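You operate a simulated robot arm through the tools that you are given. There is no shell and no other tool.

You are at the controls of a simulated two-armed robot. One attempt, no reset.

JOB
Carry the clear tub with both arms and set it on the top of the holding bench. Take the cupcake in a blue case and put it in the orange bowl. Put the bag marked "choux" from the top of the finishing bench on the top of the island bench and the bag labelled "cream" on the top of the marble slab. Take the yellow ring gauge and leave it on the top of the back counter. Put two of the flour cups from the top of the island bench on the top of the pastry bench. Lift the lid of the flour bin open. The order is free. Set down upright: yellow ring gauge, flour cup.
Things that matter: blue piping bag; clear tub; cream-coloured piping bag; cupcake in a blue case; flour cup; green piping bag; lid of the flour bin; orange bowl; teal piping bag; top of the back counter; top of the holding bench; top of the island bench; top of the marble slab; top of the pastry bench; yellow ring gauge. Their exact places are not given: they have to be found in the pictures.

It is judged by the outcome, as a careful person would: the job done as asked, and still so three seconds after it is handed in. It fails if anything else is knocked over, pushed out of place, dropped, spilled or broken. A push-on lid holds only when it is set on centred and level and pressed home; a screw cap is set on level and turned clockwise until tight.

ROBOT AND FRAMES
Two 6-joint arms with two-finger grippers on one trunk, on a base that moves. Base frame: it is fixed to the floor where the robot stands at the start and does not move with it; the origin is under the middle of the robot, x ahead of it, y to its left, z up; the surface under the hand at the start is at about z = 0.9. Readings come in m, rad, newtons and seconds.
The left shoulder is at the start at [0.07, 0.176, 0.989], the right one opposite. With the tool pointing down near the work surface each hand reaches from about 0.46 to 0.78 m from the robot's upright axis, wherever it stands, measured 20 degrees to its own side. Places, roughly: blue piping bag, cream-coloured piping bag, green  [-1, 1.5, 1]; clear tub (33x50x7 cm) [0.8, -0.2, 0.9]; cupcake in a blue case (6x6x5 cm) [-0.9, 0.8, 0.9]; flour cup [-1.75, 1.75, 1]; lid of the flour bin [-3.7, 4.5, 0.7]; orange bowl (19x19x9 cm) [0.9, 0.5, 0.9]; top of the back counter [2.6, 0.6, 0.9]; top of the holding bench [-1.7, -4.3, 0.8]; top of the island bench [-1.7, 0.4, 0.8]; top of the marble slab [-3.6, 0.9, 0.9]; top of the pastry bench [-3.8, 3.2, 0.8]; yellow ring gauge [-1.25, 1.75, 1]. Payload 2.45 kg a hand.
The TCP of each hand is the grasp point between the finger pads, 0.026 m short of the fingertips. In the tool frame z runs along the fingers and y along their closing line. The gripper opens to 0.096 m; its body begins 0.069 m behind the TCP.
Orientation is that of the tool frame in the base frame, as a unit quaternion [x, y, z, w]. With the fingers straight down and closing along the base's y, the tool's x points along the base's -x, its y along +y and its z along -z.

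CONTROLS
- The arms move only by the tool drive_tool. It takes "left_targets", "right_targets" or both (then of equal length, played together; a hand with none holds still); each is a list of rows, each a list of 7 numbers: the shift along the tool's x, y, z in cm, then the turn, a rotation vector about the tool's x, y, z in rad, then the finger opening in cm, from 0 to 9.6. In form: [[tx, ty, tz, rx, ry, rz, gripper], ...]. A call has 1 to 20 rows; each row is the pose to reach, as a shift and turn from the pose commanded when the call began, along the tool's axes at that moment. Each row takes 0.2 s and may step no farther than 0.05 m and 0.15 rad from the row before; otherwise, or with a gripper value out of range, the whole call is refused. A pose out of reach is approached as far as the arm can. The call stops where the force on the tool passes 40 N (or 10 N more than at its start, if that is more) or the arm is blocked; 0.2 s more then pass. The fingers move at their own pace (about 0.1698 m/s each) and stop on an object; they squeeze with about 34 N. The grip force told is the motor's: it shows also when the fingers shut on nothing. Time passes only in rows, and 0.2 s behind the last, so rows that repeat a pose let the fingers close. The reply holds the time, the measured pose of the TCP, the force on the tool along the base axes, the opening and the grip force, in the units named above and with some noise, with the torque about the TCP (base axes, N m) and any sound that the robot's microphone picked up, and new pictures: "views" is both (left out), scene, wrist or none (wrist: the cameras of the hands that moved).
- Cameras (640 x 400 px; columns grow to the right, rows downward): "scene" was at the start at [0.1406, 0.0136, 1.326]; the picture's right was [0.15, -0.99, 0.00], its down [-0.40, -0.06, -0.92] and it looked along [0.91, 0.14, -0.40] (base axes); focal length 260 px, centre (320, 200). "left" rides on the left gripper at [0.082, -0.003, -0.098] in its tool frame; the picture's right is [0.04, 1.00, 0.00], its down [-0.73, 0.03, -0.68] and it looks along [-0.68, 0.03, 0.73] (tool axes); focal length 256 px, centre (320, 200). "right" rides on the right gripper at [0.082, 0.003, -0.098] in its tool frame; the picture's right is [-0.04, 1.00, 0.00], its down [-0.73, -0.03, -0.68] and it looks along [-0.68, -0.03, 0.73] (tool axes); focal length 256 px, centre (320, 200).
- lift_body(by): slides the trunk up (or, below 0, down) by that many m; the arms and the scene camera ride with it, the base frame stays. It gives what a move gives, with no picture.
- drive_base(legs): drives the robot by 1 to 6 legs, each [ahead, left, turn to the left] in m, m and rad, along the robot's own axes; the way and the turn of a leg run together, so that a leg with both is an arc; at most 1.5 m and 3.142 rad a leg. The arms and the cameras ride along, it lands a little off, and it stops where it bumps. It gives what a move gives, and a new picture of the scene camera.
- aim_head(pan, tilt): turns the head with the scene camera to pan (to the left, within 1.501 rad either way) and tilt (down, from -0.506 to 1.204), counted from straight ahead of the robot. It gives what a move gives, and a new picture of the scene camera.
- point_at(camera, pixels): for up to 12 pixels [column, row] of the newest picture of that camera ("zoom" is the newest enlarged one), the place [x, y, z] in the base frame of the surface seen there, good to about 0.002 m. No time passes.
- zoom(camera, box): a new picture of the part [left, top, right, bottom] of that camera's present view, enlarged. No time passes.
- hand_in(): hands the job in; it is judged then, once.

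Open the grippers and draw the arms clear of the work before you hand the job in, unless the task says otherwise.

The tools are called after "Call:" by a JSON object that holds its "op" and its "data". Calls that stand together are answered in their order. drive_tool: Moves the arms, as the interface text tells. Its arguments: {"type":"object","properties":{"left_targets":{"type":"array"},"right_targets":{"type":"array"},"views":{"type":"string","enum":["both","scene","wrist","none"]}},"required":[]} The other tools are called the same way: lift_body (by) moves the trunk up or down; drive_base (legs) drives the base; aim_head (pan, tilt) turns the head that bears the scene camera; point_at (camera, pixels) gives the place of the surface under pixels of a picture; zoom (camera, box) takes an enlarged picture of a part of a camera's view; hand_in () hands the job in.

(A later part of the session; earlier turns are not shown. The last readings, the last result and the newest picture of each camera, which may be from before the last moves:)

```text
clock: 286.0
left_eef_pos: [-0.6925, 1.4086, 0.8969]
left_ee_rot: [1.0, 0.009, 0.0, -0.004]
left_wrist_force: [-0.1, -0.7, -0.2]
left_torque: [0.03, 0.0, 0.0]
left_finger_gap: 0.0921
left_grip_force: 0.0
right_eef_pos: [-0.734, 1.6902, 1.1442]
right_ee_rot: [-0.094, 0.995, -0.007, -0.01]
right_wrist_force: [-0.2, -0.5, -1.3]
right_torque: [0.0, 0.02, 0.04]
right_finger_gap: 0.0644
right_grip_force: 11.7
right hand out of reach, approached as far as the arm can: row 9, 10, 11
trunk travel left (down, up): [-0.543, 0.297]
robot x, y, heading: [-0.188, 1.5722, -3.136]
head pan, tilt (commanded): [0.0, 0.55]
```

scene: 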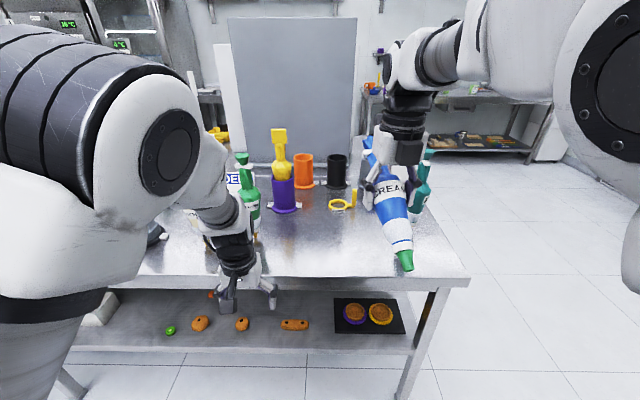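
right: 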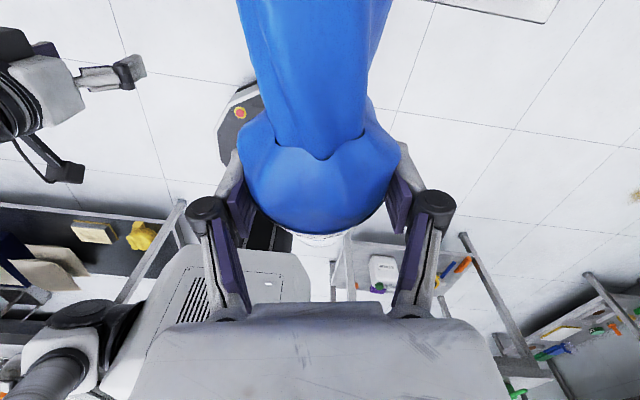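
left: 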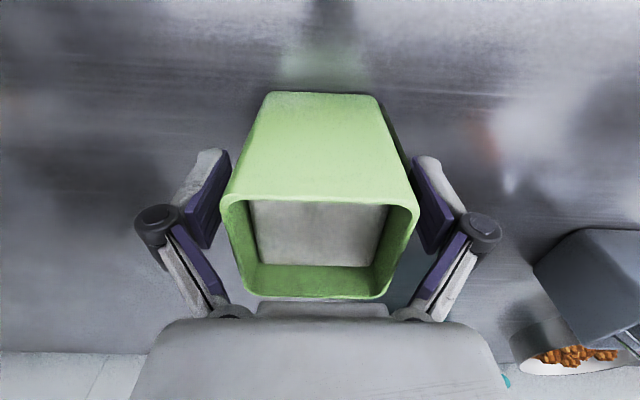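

The CREAM bag is held securely. Next the CHOUX bag with the left hand: I shift the base 0.17 m left and look at it.

Call:
{"op": "drive_base", "data": {"legs": [[0, 0.17, 0]]}}

Call:
{"op": "aim_head", "data": {"pan": 0.25, "tilt": 0.5}}

Call:
{"op": "zoom", "data": {"camera": "scene", "box": [160, 120, 400, 300]}}

```text
clock: 287.5
left_eef_pos: [-0.6898, 1.2399, 0.8974]
left_ee_rot: [1.0, 0.009, 0.0, -0.003]
left_wrist_force: [-1.1, -0.5, 0.3]
left_torque: [-0.02, 0.01, -0.02]
left_finger_gap: 0.0923
left_grip_force: 0.1
right_eef_pos: [-0.735, 1.5216, 1.1439]
right_ee_rot: [-0.095, 0.995, -0.007, -0.011]
right_wrist_force: [0.9, 0.6, -1.1]
right_torque: [0.0, 0.02, 0.02]
right_finger_gap: 0.0646
right_grip_force: 11.9
trunk travel left (down, up): [-0.543, 0.297]
robot x, y, heading: [-0.1818, 1.402, -3.128]
head pan, tilt (commanded): [0.0, 0.55]
```

scene: 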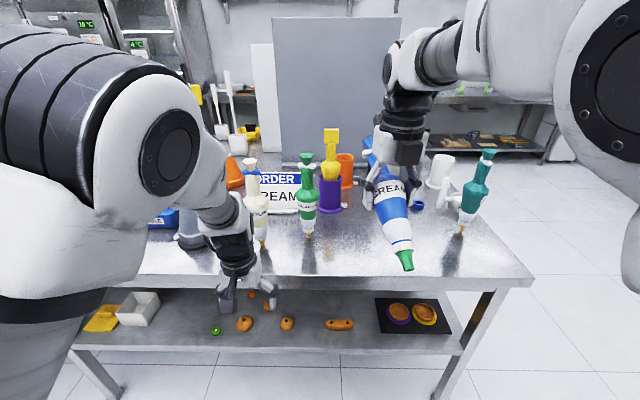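

```text
clock: 288.2
left_eef_pos: [-0.6903, 1.24, 0.8984]
left_ee_rot: [1.0, 0.009, 0.0, -0.004]
left_wrist_force: [0.4, 0.5, -0.1]
left_torque: [0.04, 0.01, -0.01]
left_finger_gap: 0.0922
left_grip_force: 0.0
right_eef_pos: [-0.7343, 1.5223, 1.1431]
right_ee_rot: [-0.096, 0.995, -0.007, -0.01]
right_wrist_force: [0.0, -0.5, -1.5]
right_torque: [-0.03, 0.01, -0.04]
right_finger_gap: 0.0647
right_grip_force: 12.2
trunk travel left (down, up): [-0.543, 0.297]
robot x, y, heading: [-0.1827, 1.4054, -3.129]
head pan, tilt (commanded): [0.25, 0.499]
```

scene: 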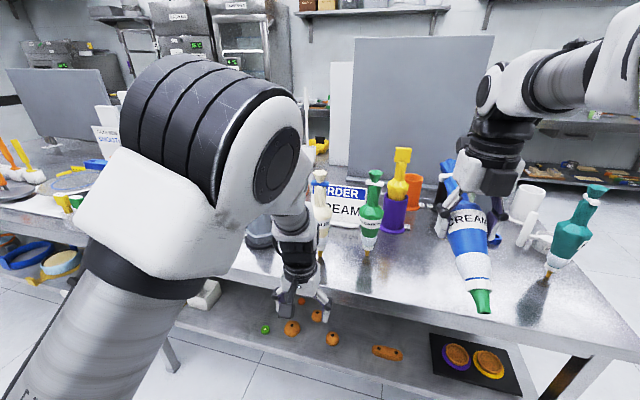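

```text
2.22 times, centred on (280, 210) of scene
```

zoom: 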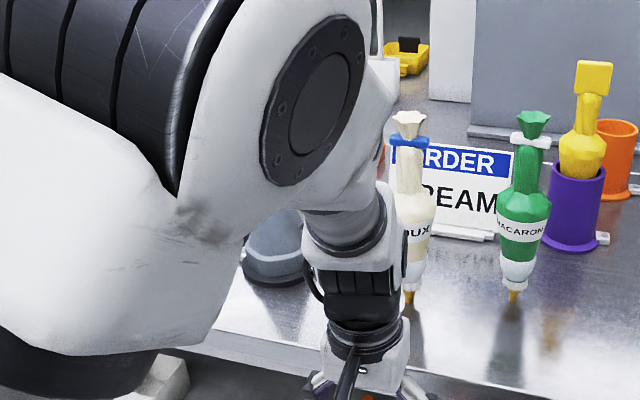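

The CHOUX bag is at about (321,225); I measure its axis and neighbours (green bag at (370,215)).

Call:
{"op": "point_at", "data": {"camera": "scene", "pixels": [[321, 180], [320, 190], [321, 205], [322, 218], [322, 226], [321, 240], [320, 250], [330, 220], [369, 215], [362, 218], [379, 218], [268, 240]]}}

```text
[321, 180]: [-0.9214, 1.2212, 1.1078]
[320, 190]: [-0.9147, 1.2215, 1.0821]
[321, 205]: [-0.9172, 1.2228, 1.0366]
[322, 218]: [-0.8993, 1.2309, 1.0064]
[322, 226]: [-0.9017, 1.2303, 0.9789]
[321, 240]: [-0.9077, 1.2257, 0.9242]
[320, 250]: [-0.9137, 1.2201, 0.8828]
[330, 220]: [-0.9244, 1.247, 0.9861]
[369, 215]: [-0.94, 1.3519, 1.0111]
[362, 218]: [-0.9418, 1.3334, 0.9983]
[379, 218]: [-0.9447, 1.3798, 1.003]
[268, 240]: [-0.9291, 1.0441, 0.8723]
```

CHOUX bag axis ≈(-0.928,1.220). I back the base 8 cm for a better arm posture, then raise and tilt the left hand forward to a stand-off.

Call:
{"op": "drive_base", "data": {"legs": [[-0.08, 0, 0]]}}

Call:
{"op": "drive_tool", "data": {"left_targets": [[0, 0.3, -5, 0, 0, 0, 8.6], [0, 0.6, -10, 0, 0, 0, 8.6], [-1, 1, -14, 0, -0.1, 0, 8.6], [-4, 1.3, -15.5, 0, -0.25, 0, 8.6], [-7, 1.6, -15.5, 0, -0.4, 0, 8.6], [-10, 1.8, -15.5, 0, -0.55, 0, 8.6], [-13.5, 2.0, -15.5, 0, -0.7, 0, 8.6], [-17, 2.0, -15.5, 0, -0.82, 0, 8.6], [-20.5, 2.0, -15.5, 0, -0.95, 0, 8.6]], "views": "both"}}

```text
clock: 289.3
left_eef_pos: [-0.6057, 1.2405, 0.8984]
left_ee_rot: [1.0, 0.011, 0.001, -0.003]
left_wrist_force: [0.3, 0.4, -1.0]
left_torque: [-0.02, 0.04, 0.02]
left_finger_gap: 0.0916
left_grip_force: 0.2
right_eef_pos: [-0.6525, 1.5212, 1.1433]
right_ee_rot: [-0.096, 0.995, -0.007, -0.011]
right_wrist_force: [0.5, 0.0, -1.8]
right_torque: [0.0, 0.04, -0.01]
right_finger_gap: 0.0647
right_grip_force: 11.9
trunk travel left (down, up): [-0.543, 0.297]
robot x, y, heading: [-0.0987, 1.4009, -3.126]
head pan, tilt (commanded): [0.25, 0.499]
```

scene: 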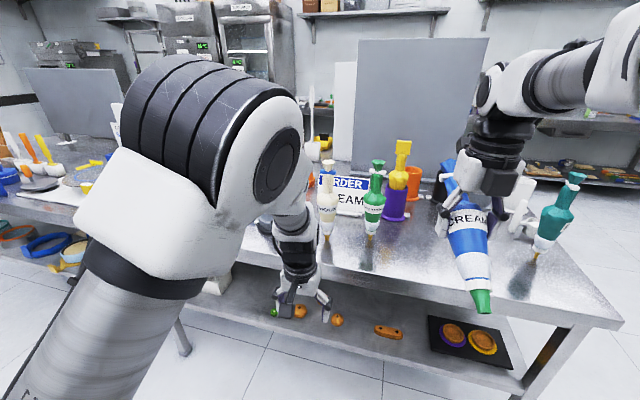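

```text
clock: 291.3
left_eef_pos: [-0.7884, 1.2196, 1.0533]
left_ee_rot: [0.909, 0.005, -0.417, -0.009]
left_wrist_force: [-0.2, 0.3, 0.3]
left_torque: [0.01, 0.01, 0.01]
left_finger_gap: 0.0859
left_grip_force: 0.1
left hand out of reach, approached as far as the arm can: row 9
right_eef_pos: [-0.6515, 1.5207, 1.1424]
right_ee_rot: [-0.096, 0.995, -0.007, -0.012]
right_wrist_force: [0.8, -0.1, -2.2]
right_torque: [-0.01, -0.01, -0.04]
right_finger_gap: 0.0645
right_grip_force: 12.1
trunk travel left (down, up): [-0.543, 0.297]
robot x, y, heading: [-0.0997, 1.4043, -3.127]
head pan, tilt (commanded): [0.25, 0.499]
```

scene: 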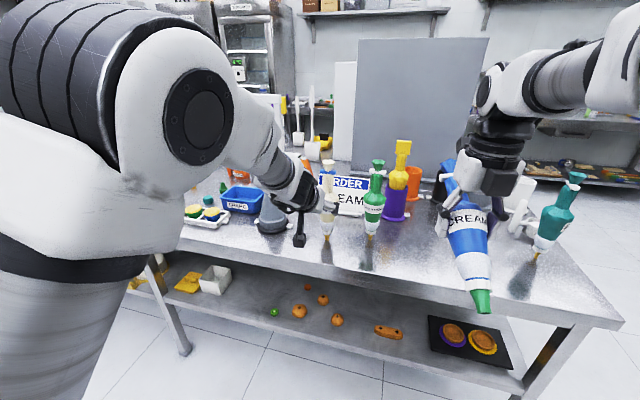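
left: 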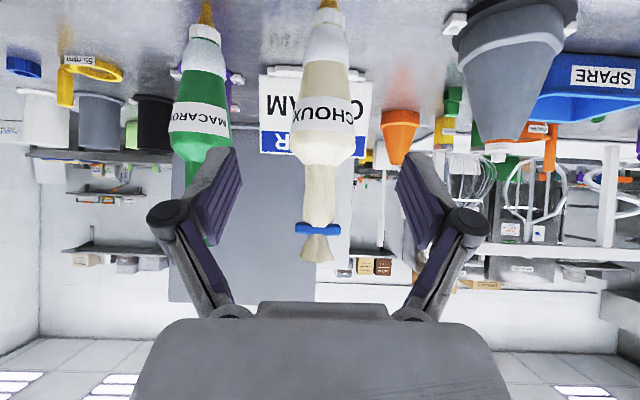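

CHOUX is clearly read and centred between the left fingers. I advance toward it, increasing the tilt a little.

Call:
{"op": "drive_tool", "data": {"left_targets": [[-0.9, 0, 3.7, 0, -0.03, 0, 8.6], [-1.9, 0, 7.4, 0, -0.07, 0, 8.6], [-2.8, 0, 11.0, 0, -0.1, 0, 8.6]], "views": "both"}}

```text
clock: 292.1
left_eef_pos: [-0.8913, 1.2096, 1.0038]
left_ee_rot: [0.889, 0.002, -0.457, -0.016]
left_wrist_force: [-1.0, -0.4, 0.2]
left_torque: [0.01, 0.04, -0.03]
left_finger_gap: 0.086
left_grip_force: 0.1
left hand out of reach, approached as far as the arm can: row 3
right_eef_pos: [-0.6528, 1.5205, 1.1416]
right_ee_rot: [-0.096, 0.995, -0.007, -0.01]
right_wrist_force: [-0.5, 0.4, -1.9]
right_torque: [0.0, -0.01, 0.01]
right_finger_gap: 0.0646
right_grip_force: 12.2
trunk travel left (down, up): [-0.543, 0.297]
robot x, y, heading: [-0.1025, 1.4051, -3.125]
head pan, tilt (commanded): [0.25, 0.499]
```

scene: 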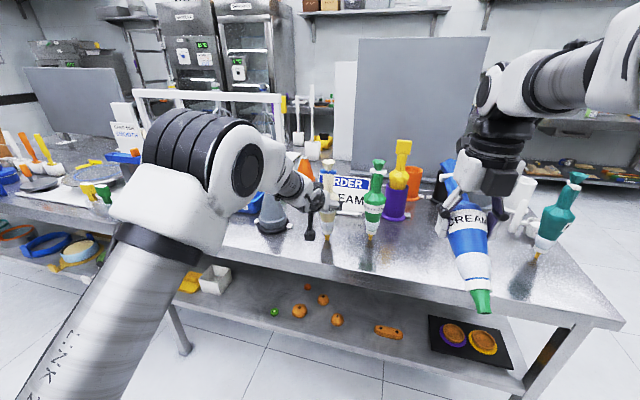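
left: 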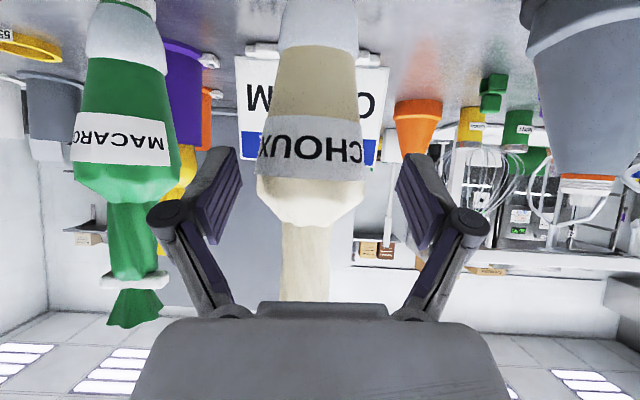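

I advance the last 4 cm with a 9 mm sideways correction.

Call:
{"op": "drive_tool", "data": {"left_targets": [[-0.1, -0.5, 1.3, 0, 0, 0, 8.4], [-0.2, -0.9, 2.6, 0, 0, 0, 8.2], [-0.4, -0.9, 3.9, 0, 0, 0, 8.0], [-0.4, -0.9, 3.9, 0, 0, 0, 8.0]], "views": "both"}}

```text
clock: 293.1
left_eef_pos: [-0.9166, 1.2166, 0.9904]
left_ee_rot: [0.89, 0.003, -0.456, -0.014]
left_wrist_force: [0.3, -0.4, 0.1]
left_torque: [0.02, -0.05, 0.02]
left_finger_gap: 0.0801
left_grip_force: 0.1
left hand out of reach, approached as far as the arm can: row 1, 2, 3
right_eef_pos: [-0.6514, 1.522, 1.1426]
right_ee_rot: [-0.096, 0.995, -0.007, -0.01]
right_wrist_force: [0.0, -0.1, -1.6]
right_torque: [0.01, 0.0, 0.05]
right_finger_gap: 0.0646
right_grip_force: 12.2
trunk travel left (down, up): [-0.543, 0.297]
robot x, y, heading: [-0.1003, 1.4033, -3.125]
head pan, tilt (commanded): [0.25, 0.499]
```

scene: 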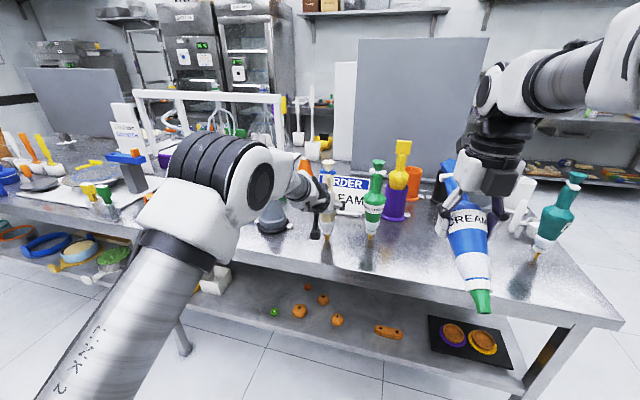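
left: 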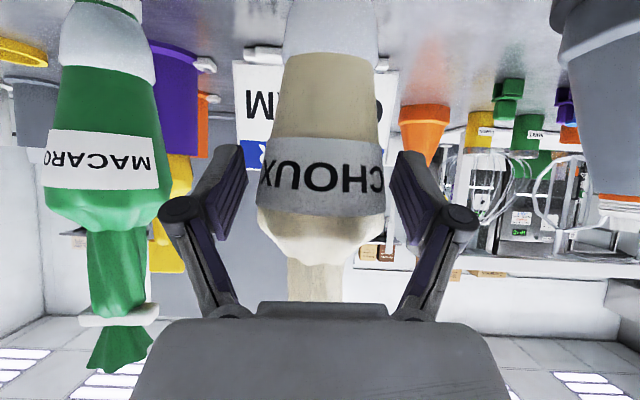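

The bag is between the pads; I advance 1.2 cm more and close.

Call:
{"op": "drive_tool", "data": {"left_targets": [[0, -0.2, 0.6, 0, 0, 0, 8.0], [0, -0.3, 1.2, 0, 0, 0, 7.4], [0, -0.3, 1.2, 0, 0, 0, 6], [0, -0.3, 1.2, 0, 0, 0, 4], [0, -0.3, 1.2, 0, 0, 0, 2], [0, -0.3, 1.2, 0, 0, 0, 0], [0, -0.3, 1.2, 0, 0, 0, 0]], "views": "both"}}

```text
clock: 294.7
left_eef_pos: [-0.9335, 1.2241, 0.9789]
left_ee_rot: [0.887, 0.006, -0.462, -0.009]
left_wrist_force: [0.1, 0.3, 0.3]
left_torque: [0.0, 0.01, 0.0]
left_finger_gap: 0.0638
left_grip_force: 12.0
right_eef_pos: [-0.6521, 1.5215, 1.1435]
right_ee_rot: [-0.095, 0.995, -0.007, -0.011]
right_wrist_force: [0.7, 0.5, -2.1]
right_torque: [0.02, 0.01, 0.01]
right_finger_gap: 0.0647
right_grip_force: 12.7
trunk travel left (down, up): [-0.543, 0.297]
robot x, y, heading: [-0.1029, 1.4043, -3.124]
head pan, tilt (commanded): [0.25, 0.499]
```

scene: 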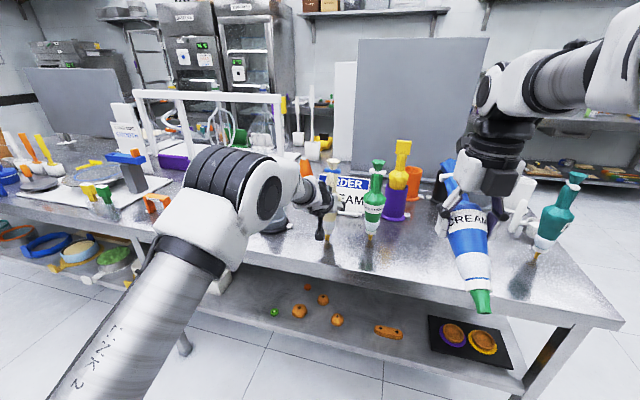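
left: 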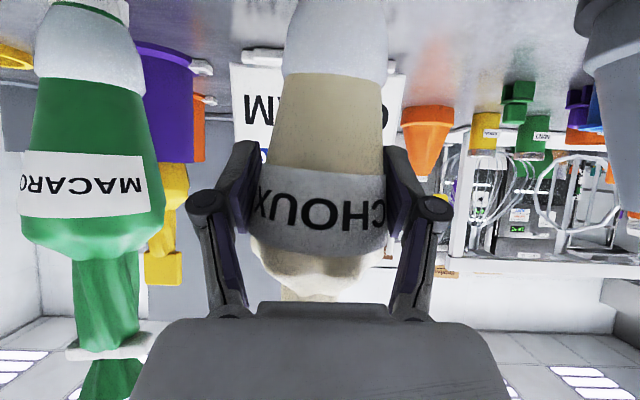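

Held firmly (12 N). I raise both hands with the trunk, then draw the left hand back, tilting it down.

Call:
{"op": "lift_body", "data": {"by": 0.03}}

Call:
{"op": "lift_body", "data": {"by": 0.15}}

Call:
{"op": "drive_tool", "data": {"left_targets": [[1.28, 0, -2.92, 0, 0.12, 0, 0], [2.56, 0, -5.84, 0, 0.24, 0, 0], [3.84, 0, -8.76, 0, 0.36, 0, 0], [5.1, 0, -11.7, 0, 0.48, 0, 0], [6.4, 0, -14.6, 0, 0.6, 0, 0], [7.7, 0, -17.5, 0, 0.72, 0, 0], [9, 0, -20.4, 0, 0.84, 0, 0], [10.2, 0, -23.4, 0, 0.95, 0, 0]], "views": "both"}}

```text
clock: 295.5
left_eef_pos: [-0.9344, 1.2227, 1.0079]
left_ee_rot: [0.887, 0.006, -0.462, -0.009]
left_wrist_force: [-0.8, -0.1, -1.3]
left_torque: [-0.01, 0.04, 0.0]
left_finger_gap: 0.0637
left_grip_force: 12.1
right_eef_pos: [-0.6522, 1.5211, 1.1723]
right_ee_rot: [-0.096, 0.995, -0.007, -0.012]
right_wrist_force: [-0.3, 0.0, -2.2]
right_torque: [0.01, 0.04, -0.01]
right_finger_gap: 0.0644
right_grip_force: 12.0
trunk travel left (down, up): [-0.573, 0.267]
robot x, y, heading: [-0.1007, 1.4045, -3.127]
head pan, tilt (commanded): [0.25, 0.499]
```

```text
clock: 297.2
left_eef_pos: [-0.9336, 1.2241, 1.1587]
left_ee_rot: [0.887, 0.005, -0.462, -0.009]
left_wrist_force: [0.6, -0.2, -1.7]
left_torque: [-0.02, -0.01, 0.02]
left_finger_gap: 0.0638
left_grip_force: 12.2
right_eef_pos: [-0.6529, 1.5202, 1.3229]
right_ee_rot: [-0.096, 0.995, -0.007, -0.01]
right_wrist_force: [0.6, -0.1, -1.2]
right_torque: [-0.01, -0.01, -0.04]
right_finger_gap: 0.0647
right_grip_force: 11.9
trunk travel left (down, up): [-0.723, 0.117]
robot x, y, heading: [-0.1022, 1.4032, -3.124]
head pan, tilt (commanded): [0.25, 0.499]
```

```text
clock: 299.0
left_eef_pos: [-0.6264, 1.0686, 1.1693]
left_ee_rot: [0.999, 0.032, -0.031, 0.006]
left_wrist_force: [-0.1, 0.0, -1.2]
left_torque: [0.0, -0.01, 0.02]
left_finger_gap: 0.0629
left_grip_force: 11.9
left hand out of reach, approached as far as the arm can: row 1, 2, 3, 4, 5, 6, 7, 8
right_eef_pos: [-0.6502, 1.5186, 1.3246]
right_ee_rot: [-0.097, 0.995, -0.005, -0.011]
right_wrist_force: [0.4, -0.7, -1.0]
right_torque: [0.0, 0.04, 0.04]
right_finger_gap: 0.0648
right_grip_force: 11.9
trunk travel left (down, up): [-0.723, 0.117]
robot x, y, heading: [-0.0992, 1.404, -3.125]
head pan, tilt (commanded): [0.25, 0.499]
```

scene: 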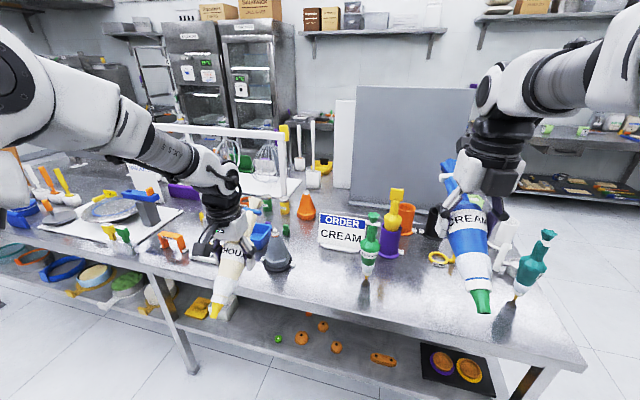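
left: 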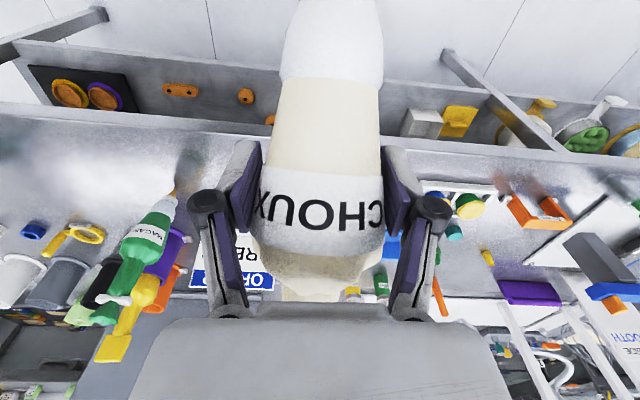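

Both bags are held (bench items look undisturbed). I raise the trunk a bit more and strafe north to leave along the same clear strip.

Call:
{"op": "lift_body", "data": {"by": 0.1}}

Call:
{"op": "drive_base", "data": {"legs": [[0.03, 0, 0], [0, -0.8, 0], [0, -0.85, 0]]}}

```text
clock: 300.3
left_eef_pos: [-0.6295, 1.0726, 1.2684]
left_ee_rot: [0.999, 0.032, -0.03, 0.008]
left_wrist_force: [0.5, 0.0, -1.6]
left_torque: [0.01, 0.0, 0.0]
left_finger_gap: 0.0632
left_grip_force: 12.2
right_eef_pos: [-0.6528, 1.5215, 1.4233]
right_ee_rot: [-0.096, 0.995, -0.007, -0.011]
right_wrist_force: [-0.8, 0.6, -1.5]
right_torque: [0.03, 0.0, 0.01]
right_finger_gap: 0.0643
right_grip_force: 11.8
trunk travel left (down, up): [-0.823, 0.017]
robot x, y, heading: [-0.1034, 1.4044, -3.126]
head pan, tilt (commanded): [0.25, 0.499]
```

```text
clock: 309.2
left_eef_pos: [-0.7259, 2.705, 1.2688]
left_ee_rot: [0.998, 0.061, -0.03, 0.008]
left_wrist_force: [-0.1, 0.0, -1.9]
left_torque: [0.03, -0.02, -0.03]
left_finger_gap: 0.0628
left_grip_force: 11.5
right_eef_pos: [-0.7768, 3.1502, 1.4237]
right_ee_rot: [-0.126, 0.992, -0.007, -0.011]
right_wrist_force: [-0.8, -0.1, -1.5]
right_torque: [0.02, 0.03, 0.01]
right_finger_gap: 0.0645
right_grip_force: 11.5
trunk travel left (down, up): [-0.823, 0.017]
robot x, y, heading: [-0.2216, 3.0698, -3.067]
head pan, tilt (commanded): [0.25, 0.499]
```

scene: 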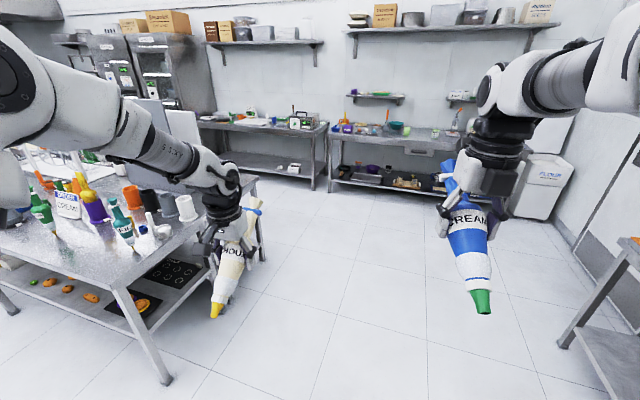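

I straighten the heading and drive west 2.45 m along y≈3.05.

Call:
{"op": "drive_base", "data": {"legs": [[0, 0, -0.075], [1.25, 0, 0], [1.2, 0, 0]]}}

Call:
{"op": "aim_head", "data": {"pan": 0.9, "tilt": 0.5}}

```text
clock: 321.8
left_eef_pos: [-3.2386, 2.799, 1.2696]
left_ee_rot: [0.999, 0.01, -0.031, 0.008]
left_wrist_force: [0.3, 0.0, -1.3]
left_torque: [-0.01, -0.02, 0.02]
left_finger_gap: 0.0628
left_grip_force: 11.9
right_eef_pos: [-3.2429, 3.2495, 1.4226]
right_ee_rot: [-0.075, 0.997, -0.007, -0.012]
right_wrist_force: [-0.4, 0.6, -1.0]
right_torque: [0.01, 0.0, 0.02]
right_finger_gap: 0.0646
right_grip_force: 12.1
trunk travel left (down, up): [-0.823, 0.017]
robot x, y, heading: [-2.696, 3.1127, 3.114]
head pan, tilt (commanded): [0.25, 0.499]
```

scene: 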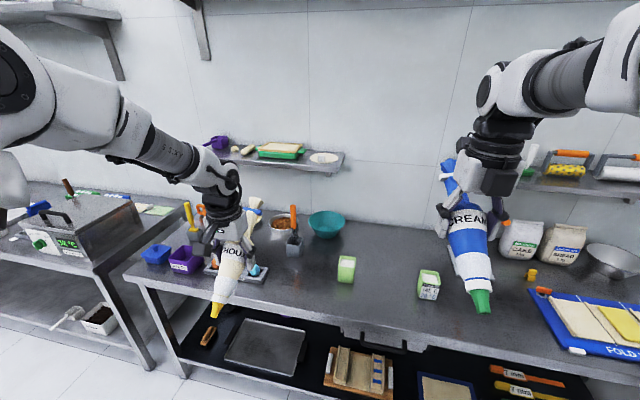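

```text
clock: 322.9
left_eef_pos: [-3.2397, 2.8003, 1.2695]
left_ee_rot: [0.999, 0.01, -0.031, 0.007]
left_wrist_force: [-0.2, -0.4, -1.0]
left_torque: [0.0, -0.03, -0.03]
left_finger_gap: 0.0626
left_grip_force: 11.8
right_eef_pos: [-3.2431, 3.2496, 1.4233]
right_ee_rot: [-0.074, 0.997, -0.007, -0.012]
right_wrist_force: [-0.9, 0.0, -1.7]
right_torque: [0.01, 0.01, 0.0]
right_finger_gap: 0.0646
right_grip_force: 12.2
trunk travel left (down, up): [-0.823, 0.017]
robot x, y, heading: [-2.697, 3.1085, 3.113]
head pan, tilt (commanded): [0.901, 0.499]
```

scene: 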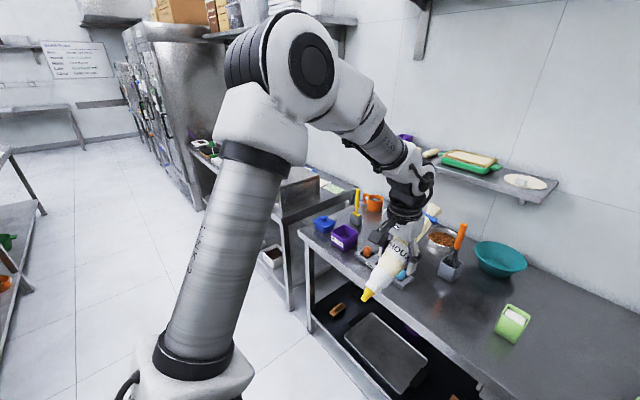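

I back up 8 cm and strafe south along the aisle toward the marble slab at y≈0.95.

Call:
{"op": "drive_base", "data": {"legs": [[-0.08, 0, 0.028], [0, 1.1, 0], [0, 1.05, 0]]}}

Call:
{"op": "aim_head", "data": {"pan": 0.0, "tilt": 0.6}}

```text
clock: 334.1
left_eef_pos: [-3.2652, 0.7004, 1.2692]
left_ee_rot: [0.999, -0.012, -0.031, 0.006]
left_wrist_force: [0.0, 0.2, -2.4]
left_torque: [-0.03, 0.0, 0.0]
left_finger_gap: 0.0625
left_grip_force: 12.2
right_eef_pos: [-3.2494, 1.1504, 1.4234]
right_ee_rot: [-0.052, 0.999, -0.007, -0.012]
right_wrist_force: [0.5, 0.4, -1.4]
right_torque: [-0.03, 0.0, -0.03]
right_finger_gap: 0.0647
right_grip_force: 11.8
trunk travel left (down, up): [-0.823, 0.017]
robot x, y, heading: [-2.7107, 0.985, 3.069]
head pan, tilt (commanded): [0.901, 0.499]
```

scene: 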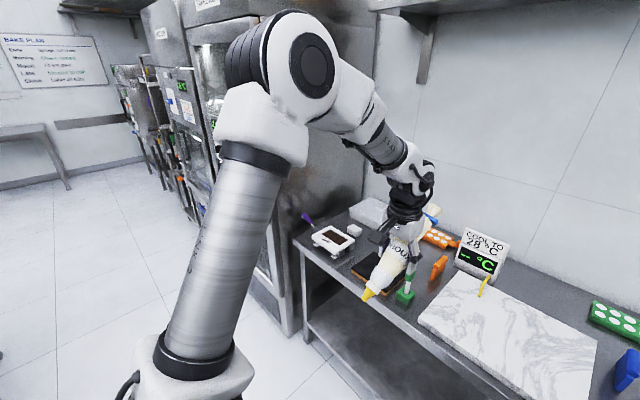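

```text
clock: 335.3
left_eef_pos: [-3.2656, 0.7013, 1.2684]
left_ee_rot: [0.999, -0.012, -0.031, 0.007]
left_wrist_force: [0.5, -0.2, -2.2]
left_torque: [-0.01, -0.04, -0.02]
left_finger_gap: 0.0624
left_grip_force: 12.3
right_eef_pos: [-3.2506, 1.1497, 1.4229]
right_ee_rot: [-0.053, 0.999, -0.007, -0.012]
right_wrist_force: [0.3, 0.7, -2.2]
right_torque: [0.0, 0.01, -0.02]
right_finger_gap: 0.0644
right_grip_force: 12.1
trunk travel left (down, up): [-0.823, 0.017]
robot x, y, heading: [-2.7128, 0.9819, 3.071]
head pan, tilt (commanded): [0.0, 0.6]
```

scene: 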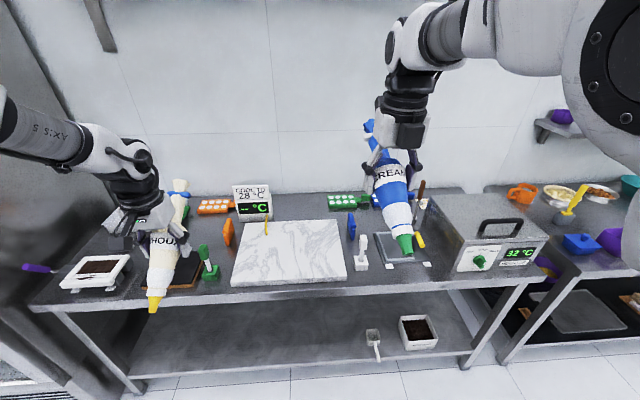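

The marble slab is ahead at (235–347, 220–285), empty but for a yellow probe at (266,226). I measure its corners.

Call:
{"op": "point_at", "data": {"camera": "scene", "pixels": [[237, 222], [338, 221], [346, 270], [233, 277], [290, 250], [266, 230], [300, 285], [266, 220], [351, 225], [360, 265], [228, 240], [230, 290]]}}

Call:
{"op": "zoom", "data": {"camera": "scene", "box": [210, 180, 380, 310]}}

```text
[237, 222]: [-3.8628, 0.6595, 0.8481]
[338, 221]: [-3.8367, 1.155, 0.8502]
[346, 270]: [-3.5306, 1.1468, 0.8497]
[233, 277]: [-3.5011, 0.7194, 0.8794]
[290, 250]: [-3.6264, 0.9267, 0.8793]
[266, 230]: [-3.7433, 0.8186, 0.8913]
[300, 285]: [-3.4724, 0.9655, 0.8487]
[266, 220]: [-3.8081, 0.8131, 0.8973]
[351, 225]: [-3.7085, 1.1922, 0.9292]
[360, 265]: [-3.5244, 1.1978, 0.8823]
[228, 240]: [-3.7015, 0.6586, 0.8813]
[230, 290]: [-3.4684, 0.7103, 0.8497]
```

```text
3.08 times, centred on (295, 245) of scene
```

zoom: 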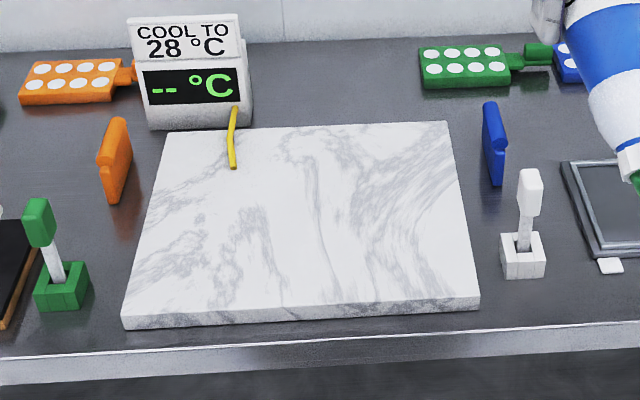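

Slab top z≈0.879, x −3.48…−3.83, y 0.71…1.14. I line the robot up so the right hand is over the slab's right half.

Call:
{"op": "drive_base", "data": {"legs": [[0, 0, 0.07], [0.27, 0.1, 0]]}}

Call:
{"op": "aim_head", "data": {"pan": 0.0, "tilt": 0.75}}

```text
clock: 337.8
left_eef_pos: [-3.5219, 0.5627, 1.2704]
left_ee_rot: [0.999, 0.024, -0.031, 0.007]
left_wrist_force: [0.3, -0.3, -1.2]
left_torque: [0.0, 0.01, 0.03]
left_finger_gap: 0.0622
left_grip_force: 11.9
right_eef_pos: [-3.5391, 1.0114, 1.4238]
right_ee_rot: [-0.088, 0.996, -0.008, -0.012]
right_wrist_force: [0.8, -0.3, -0.8]
right_torque: [0.01, 0.07, -0.01]
right_finger_gap: 0.0645
right_grip_force: 12.3
trunk travel left (down, up): [-0.823, 0.017]
robot x, y, heading: [-2.9954, 0.8848, -3.137]
head pan, tilt (commanded): [0.0, 0.6]
```

scene: 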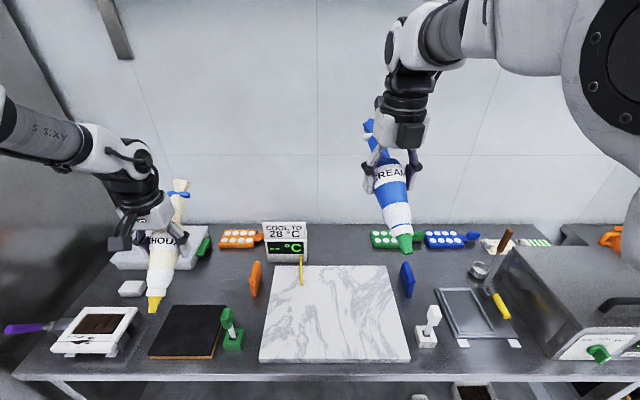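

```text
clock: 338.5
left_eef_pos: [-3.5245, 0.5624, 1.2701]
left_ee_rot: [0.999, 0.024, -0.031, 0.009]
left_wrist_force: [0.0, 0.0, -1.1]
left_torque: [-0.03, 0.01, 0.02]
left_finger_gap: 0.0622
left_grip_force: 12.3
right_eef_pos: [-3.5411, 1.0104, 1.4233]
right_ee_rot: [-0.088, 0.996, -0.007, -0.011]
right_wrist_force: [0.1, 0.5, -0.9]
right_torque: [0.01, 0.0, 0.03]
right_finger_gap: 0.0645
right_grip_force: 11.9
trunk travel left (down, up): [-0.823, 0.017]
robot x, y, heading: [-2.9901, 0.8867, -3.141]
head pan, tilt (commanded): [0.0, 0.75]
```

scene: 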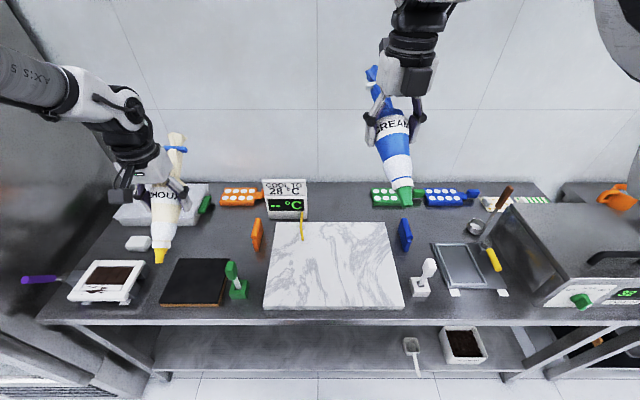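

I lower the right hand over the slab to z≈1.0, tilting it so the bag comes level.

Call:
{"op": "drive_tool", "data": {"right_targets": [[1.0, 0.1, 4.2, 0, -0.05, 0, 0], [2.0, 0.2, 8.4, 0, -0.1, 0, 0], [3.0, 0.3, 12.6, 0, -0.15, 0, 0], [4.0, 0.4, 16.8, 0, -0.2, 0, 0], [5.0, 0.5, 21, 0, -0.25, 0, 0], [6.0, 0.5, 25.2, 0, -0.3, 0, 0], [7.0, 0.6, 29.4, 0, -0.34, 0, 0], [8.0, 0.7, 33.6, 0, -0.38, 0, 0], [9.2, 0.8, 37.8, 0, -0.42, 0, 0], [10.4, 0.8, 42, 0, -0.46, 0, 0]], "views": "both"}}

```text
clock: 340.7
left_eef_pos: [-3.5262, 0.5622, 1.2688]
left_ee_rot: [0.999, 0.023, -0.029, 0.007]
left_wrist_force: [-0.5, 0.0, -2.0]
left_torque: [0.02, -0.03, 0.02]
left_finger_gap: 0.0624
left_grip_force: 11.9
right_eef_pos: [-3.6304, 1.0542, 1.0242]
right_ee_rot: [-0.12, 0.971, -0.01, 0.208]
right_wrist_force: [-0.3, 0.3, -1.7]
right_torque: [-0.04, -0.02, 0.0]
right_finger_gap: 0.0643
right_grip_force: 11.9
right hand out of reach, approached as far as the arm can: row 3, 4, 5, 6, 7, 8, 9, 10
trunk travel left (down, up): [-0.823, 0.017]
robot x, y, heading: [-2.9913, 0.887, -3.14]
head pan, tilt (commanded): [0.0, 0.75]
```

scene: 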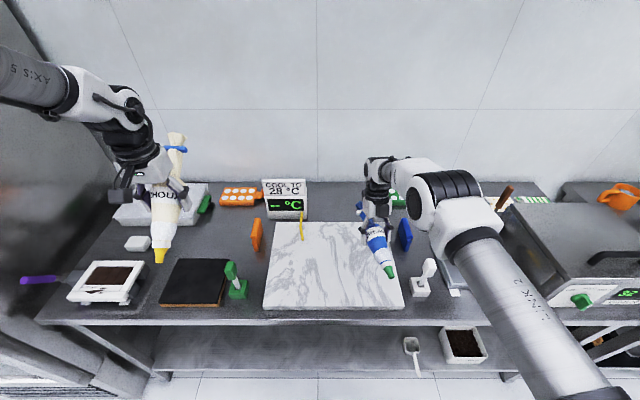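
right: 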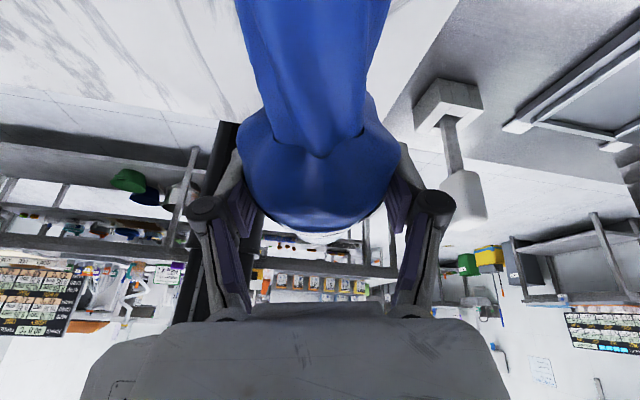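

The bag is level within ~2° now. I shift 5 cm left and lower 9 cm toward the slab.

Call:
{"op": "drive_tool", "data": {"right_targets": [[1.5, -1.0, 2.1, 0, 0, 0, 0], [3.0, -2.0, 4.2, 0, 0, 0, 0], [4.5, -3.0, 6.4, 0, 0, 0, 0], [5.5, -3.9, 7.7, 0, 0, 0, 0], [5.5, -3.9, 7.7, 0, 0, 0, 0]], "views": "both"}}

```text
clock: 341.9
left_eef_pos: [-3.5251, 0.5618, 1.2691]
left_ee_rot: [0.999, 0.023, -0.03, 0.007]
left_wrist_force: [-1.5, 0.0, -2.0]
left_torque: [0.01, -0.03, 0.0]
left_finger_gap: 0.0626
left_grip_force: 12.3
right_eef_pos: [-3.6214, 1.0386, 0.947]
right_ee_rot: [-0.131, 0.97, -0.018, 0.204]
right_wrist_force: [0.6, -0.8, -2.8]
right_torque: [-0.02, -0.01, 0.02]
right_finger_gap: 0.0643
right_grip_force: 12.3
right hand out of reach, approached as far as the arm can: row 1, 2, 3, 4, 5
trunk travel left (down, up): [-0.823, 0.017]
robot x, y, heading: [-2.9925, 0.8866, -3.14]
head pan, tilt (commanded): [0.0, 0.75]
```

scene: 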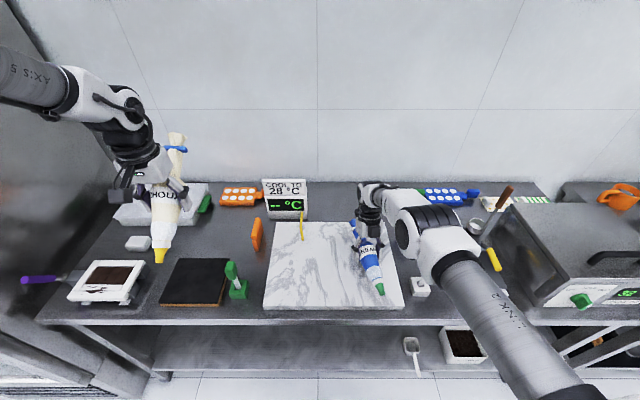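
right: 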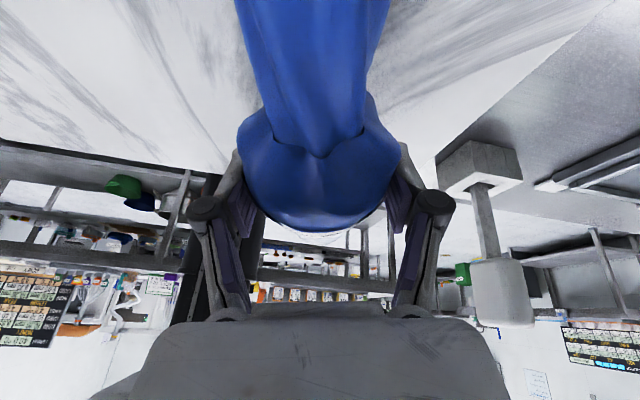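

The bag is ~3 cm above the slab and within its edges. I lower it slowly until it touches.

Call:
{"op": "drive_tool", "data": {"right_targets": [[0.4, 0.1, 0.9, 0, 0, 0, 0], [0.8, 0.2, 1.8, 0, 0, 0, 0], [1.0, 0.2, 2.3, 0, 0, 0, 0], [1.2, 0.3, 2.8, 0, 0, 0, 0]], "views": "scene"}}

```text
clock: 342.9
left_eef_pos: [-3.5223, 0.5616, 1.2706]
left_ee_rot: [0.999, 0.024, -0.03, 0.007]
left_wrist_force: [0.6, 0.4, -1.7]
left_torque: [0.02, -0.04, 0.02]
left_finger_gap: 0.0623
left_grip_force: 12.4
right_eef_pos: [-3.6169, 1.0522, 0.9175]
right_ee_rot: [-0.127, 0.971, -0.015, 0.204]
right_wrist_force: [-2.1, -0.7, 8.1]
right_torque: [-0.11, 0.21, 0.0]
right_finger_gap: 0.0642
right_grip_force: 12.2
right hand out of reach, approached as far as the arm can: row 1, 2, 3, 4
trunk travel left (down, up): [-0.823, 0.017]
robot x, y, heading: [-2.9923, 0.8889, -3.14]
head pan, tilt (commanded): [0.0, 0.75]
```

scene: 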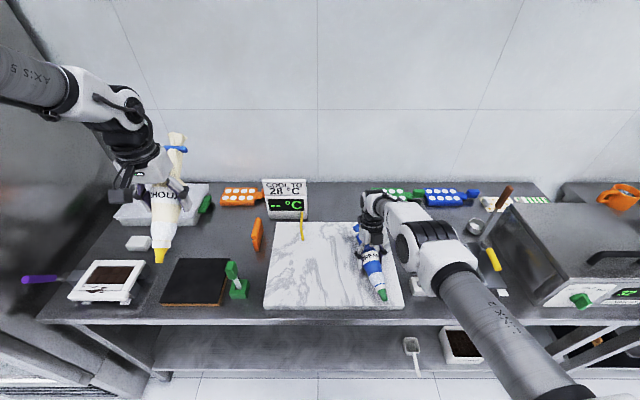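

Contact with the slab (+8 N). I open the fingers gently.

Call:
{"op": "drive_tool", "data": {"right_targets": [[0, 0, 0, 0, 0, 0, 6.4], [0, 0, 0, 0, 0, 0, 7], [0, 0, 0, 0, 0, 0, 7.8], [0, 0, 0, 0, 0, 0, 8.6], [0, 0, 0, 0, 0, 0, 9.4], [0, 0, 0, 0, 0, 0, 9.4]], "views": "both"}}

```text
clock: 344.3
left_eef_pos: [-3.5248, 0.5612, 1.2696]
left_ee_rot: [0.999, 0.024, -0.03, 0.008]
left_wrist_force: [-0.7, 0.5, -1.6]
left_torque: [0.01, -0.01, -0.01]
left_finger_gap: 0.0622
left_grip_force: 11.8
right_eef_pos: [-3.6166, 1.0518, 0.9155]
right_ee_rot: [-0.127, 0.97, -0.015, 0.205]
right_wrist_force: [0.1, 0.0, 0.6]
right_torque: [-0.03, -0.03, 0.02]
right_finger_gap: 0.0938
right_grip_force: 0.1
trunk travel left (down, up): [-0.823, 0.017]
robot x, y, heading: [-2.9941, 0.8833, -3.143]
head pan, tilt (commanded): [0.0, 0.75]
```

scene: 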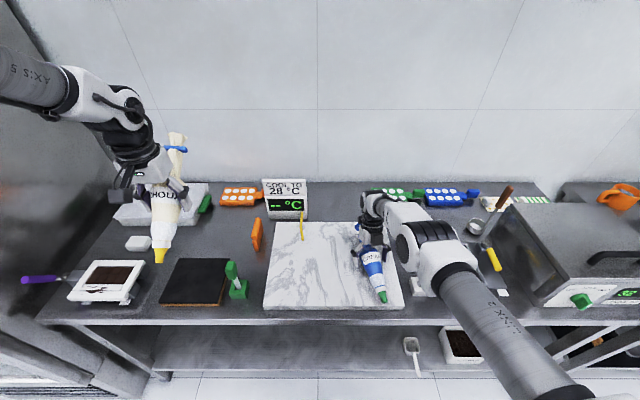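
right: 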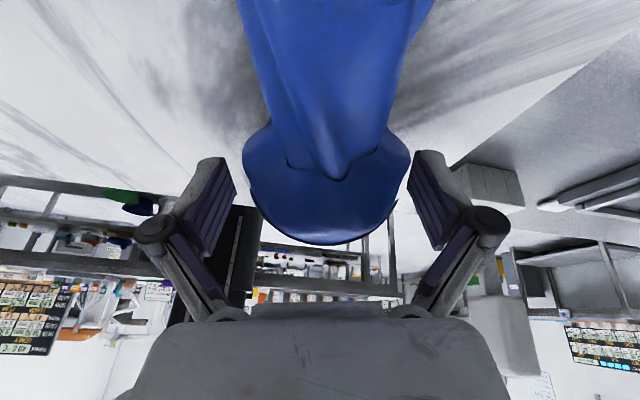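

Released; the bag lies on the slab. I withdraw the hand along its own axis.

Call:
{"op": "drive_tool", "data": {"right_targets": [[0, 0, -2.5, 0, 0, 0, 9.4], [0, 0, -5, 0, 0, 0, 9.4], [0, 0, -8, 0, 0, 0, 9.4], [0, 0, -11, 0, 0, 0, 9.4], [0, 0, -14, 0, 0, 0, 9.4]], "views": "both"}}

```text
clock: 345.5
left_eef_pos: [-3.5224, 0.5606, 1.2697]
left_ee_rot: [0.999, 0.024, -0.03, 0.008]
left_wrist_force: [0.0, 0.3, -1.0]
left_torque: [0.02, 0.02, 0.01]
left_finger_gap: 0.0624
left_grip_force: 12.0
right_eef_pos: [-3.654, 1.0559, 1.0487]
right_ee_rot: [-0.123, 0.971, -0.011, 0.206]
right_wrist_force: [0.9, 0.5, -0.1]
right_torque: [0.0, -0.02, -0.02]
right_finger_gap: 0.094
right_grip_force: 0.0
right hand out of reach, approached as far as the arm can: row 3, 4, 5
trunk travel left (down, up): [-0.823, 0.017]
robot x, y, heading: [-2.9911, 0.8861, -3.141]
head pan, tilt (commanded): [0.0, 0.75]
```

scene: 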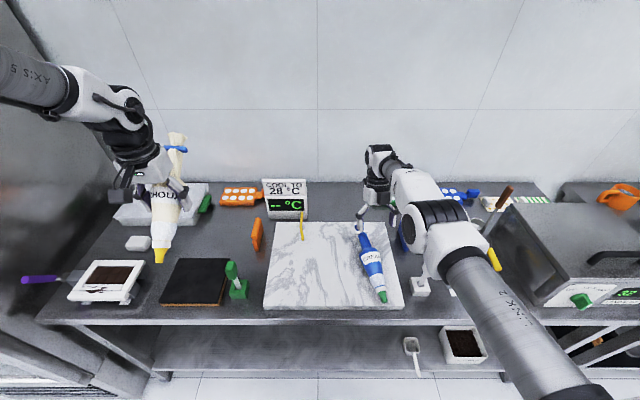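
right: 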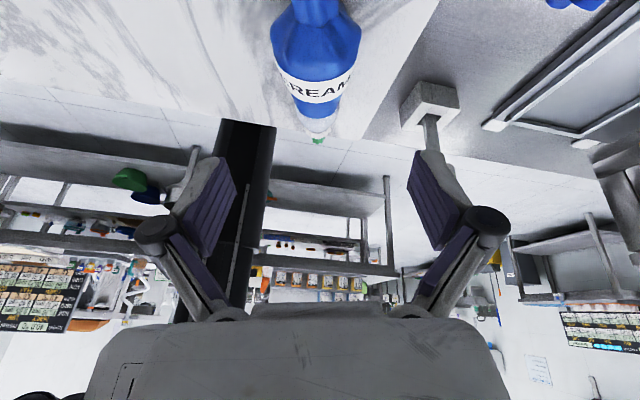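

The CREAM bag lies on the slab. I raise and withdraw the right hand, levelling it.

Call:
{"op": "drive_tool", "data": {"right_targets": [[-1.6, -0.3, -3.7, 0, 0, 0, 9.4], [-3.2, -0.6, -7.3, 0, 0, 0, 9.4], [-4.8, -0.9, -11, 0, 0, 0, 9.4], [-6.4, -1.2, -14.7, 0, 0, 0, 9.4], [-8.5, -1.8, -13.7, 0, 0.1, 0, 9.4], [-10.6, -2.3, -12.7, 0, 0.2, 0, 9.4], [-12.7, -2.9, -11.8, 0, 0.3, 0, 9.4], [-15, -3.5, -10.9, 0, 0.42, 0, 9.4]], "views": "none"}}

Call:
{"op": "drive_base", "data": {"legs": [[-0.35, 0, 0]]}}

```text
clock: 347.3
left_eef_pos: [-3.5225, 0.5606, 1.2713]
left_ee_rot: [0.999, 0.024, -0.031, 0.008]
left_wrist_force: [0.7, 0.3, -1.1]
left_torque: [-0.02, 0.01, -0.02]
left_finger_gap: 0.0622
left_grip_force: 12.0
right_eef_pos: [-3.553, 1.057, 1.2096]
right_ee_rot: [-0.115, 0.993, -0.034, -0.003]
right_wrist_force: [0.4, 0.6, 0.2]
right_torque: [0.03, 0.02, -0.02]
right_finger_gap: 0.0941
right_grip_force: 0.0
trunk travel left (down, up): [-0.823, 0.017]
robot x, y, heading: [-2.99, 0.8829, -3.14]
head pan, tilt (commanded): [0.0, 0.75]
```

```text
clock: 349.6
left_eef_pos: [-3.1704, 0.5665, 1.2683]
left_ee_rot: [0.999, 0.015, -0.03, 0.007]
left_wrist_force: [-0.1, -0.3, -1.4]
left_torque: [-0.03, -0.03, 0.01]
left_finger_gap: 0.0622
left_grip_force: 12.2
right_eef_pos: [-3.1927, 1.0628, 1.2066]
right_ee_rot: [-0.109, 0.993, -0.035, -0.001]
right_wrist_force: [-0.1, 0.0, -0.4]
right_torque: [0.02, 0.01, 0.0]
right_finger_gap: 0.0939
right_grip_force: 0.0
trunk travel left (down, up): [-0.823, 0.017]
robot x, y, heading: [-2.6334, 0.8794, 3.124]
head pan, tilt (commanded): [0.0, 0.75]
```

scene: 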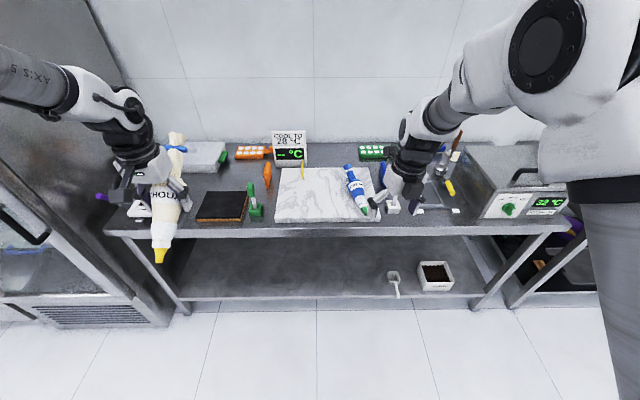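

I unwind the right wrist back to its normal orientation in free space.

Call:
{"op": "drive_tool", "data": {"right_targets": [[0, 0, 0, 0, 0, -0.146, 9.4], [0, 0, 0, 0, 0, -0.292, 9.4], [0, 0, 0, 0, 0, -0.438, 9.4], [0, 0, 0, 0, 0, -0.584, 9.4], [0, 0, 0, 0, 0, -0.73, 9.4], [0, 0, 0, 0, 0, -0.876, 9.4], [0, 0, 0, 0, 0, -1.022, 9.4], [0, 0, 0, 0, 0, -1.168, 9.4], [0, 0, 0, 0, 0, -1.314, 9.4], [0, 0, 0, 0, 0, -1.46, 9.4], [0, 0, 0, 0, 0, -1.606, 9.4], [0, 0, 0, 0, 0, -1.752, 9.4], [0, 0, 0, 0, 0, -1.898, 9.4], [0, 0, 0, 0, 0, -2.044, 9.4], [0, 0, 0, 0, 0, -2.19, 9.4], [0, 0, 0, 0, 0, -2.336, 9.4], [0, 0, 0, 0, 0, -2.482, 9.4], [0, 0, 0, 0, 0, -2.628, 9.4], [0, 0, 0, 0, 0, -2.774, 9.4], [0, 0, 0, 0, 0, -2.92, 9.4]], "views": "none"}}

```text
clock: 353.8
left_eef_pos: [-3.1667, 0.567, 1.2699]
left_ee_rot: [0.999, 0.015, -0.03, 0.008]
left_wrist_force: [0.5, -0.1, -1.5]
left_torque: [0.01, -0.01, 0.01]
left_finger_gap: 0.0621
left_grip_force: 12.2
right_eef_pos: [-3.1903, 1.0624, 1.2072]
right_ee_rot: [0.999, -0.001, 0.003, 0.036]
right_wrist_force: [-0.2, -0.1, 0.2]
right_torque: [0.01, 0.0, 0.02]
right_finger_gap: 0.0941
right_grip_force: 0.1
trunk travel left (down, up): [-0.823, 0.017]
robot x, y, heading: [-2.6305, 0.8812, 3.125]
head pan, tilt (commanded): [0.0, 0.75]
```

I turn left to face south first, and look at the island bench for a free spot for the CHOUX bag.

Call:
{"op": "drive_base", "data": {"legs": [[0, 0, 1.58]]}}

Call:
{"op": "aim_head", "data": {"pan": 1.2, "tilt": 0.5}}

```text
clock: 358.0
left_eef_pos: [-2.3114, 0.3446, 1.2689]
left_ee_rot: [0.694, 0.719, -0.016, 0.027]
left_wrist_force: [0.6, -0.1, -1.3]
left_torque: [0.05, -0.03, 0.04]
left_finger_gap: 0.0621
left_grip_force: 11.6
right_eef_pos: [-2.8072, 0.3194, 1.2081]
right_ee_rot: [0.707, 0.707, 0.027, 0.023]
right_wrist_force: [0.0, 1.5, -0.4]
right_torque: [-0.02, -0.01, 0.0]
right_finger_gap: 0.0942
right_grip_force: 0.0
trunk travel left (down, up): [-0.823, 0.017]
robot x, y, heading: [-2.6265, 0.8816, -1.583]
head pan, tilt (commanded): [0.0, 0.75]
```

scene: 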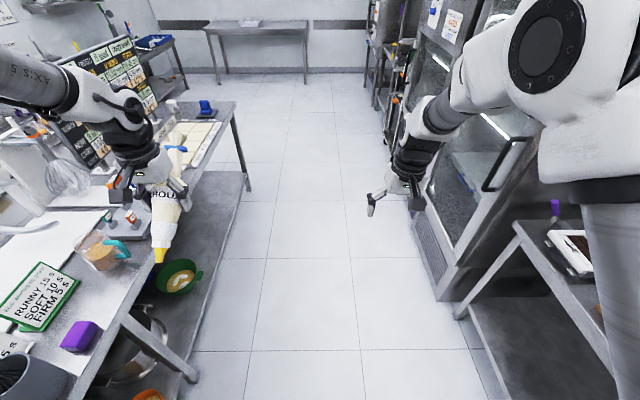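

```text
clock: 359.4
left_eef_pos: [-2.3111, 0.346, 1.2699]
left_ee_rot: [0.693, 0.72, -0.017, 0.027]
left_wrist_force: [0.3, -0.2, -0.9]
left_torque: [0.01, 0.02, 0.03]
left_finger_gap: 0.0616
left_grip_force: 12.1
right_eef_pos: [-2.8071, 0.3189, 1.2079]
right_ee_rot: [0.707, 0.707, 0.026, 0.023]
right_wrist_force: [-0.2, 0.2, 0.8]
right_torque: [-0.01, -0.01, 0.01]
right_finger_gap: 0.0941
right_grip_force: 0.1
trunk travel left (down, up): [-0.823, 0.017]
robot x, y, heading: [-2.6298, 0.8819, -1.581]
head pan, tilt (commanded): [1.201, 0.499]
```

scene: 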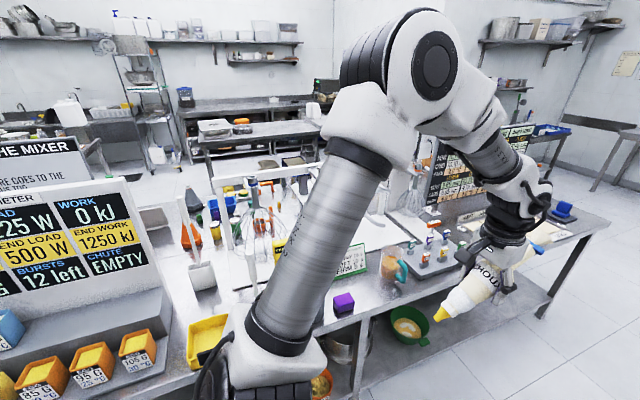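

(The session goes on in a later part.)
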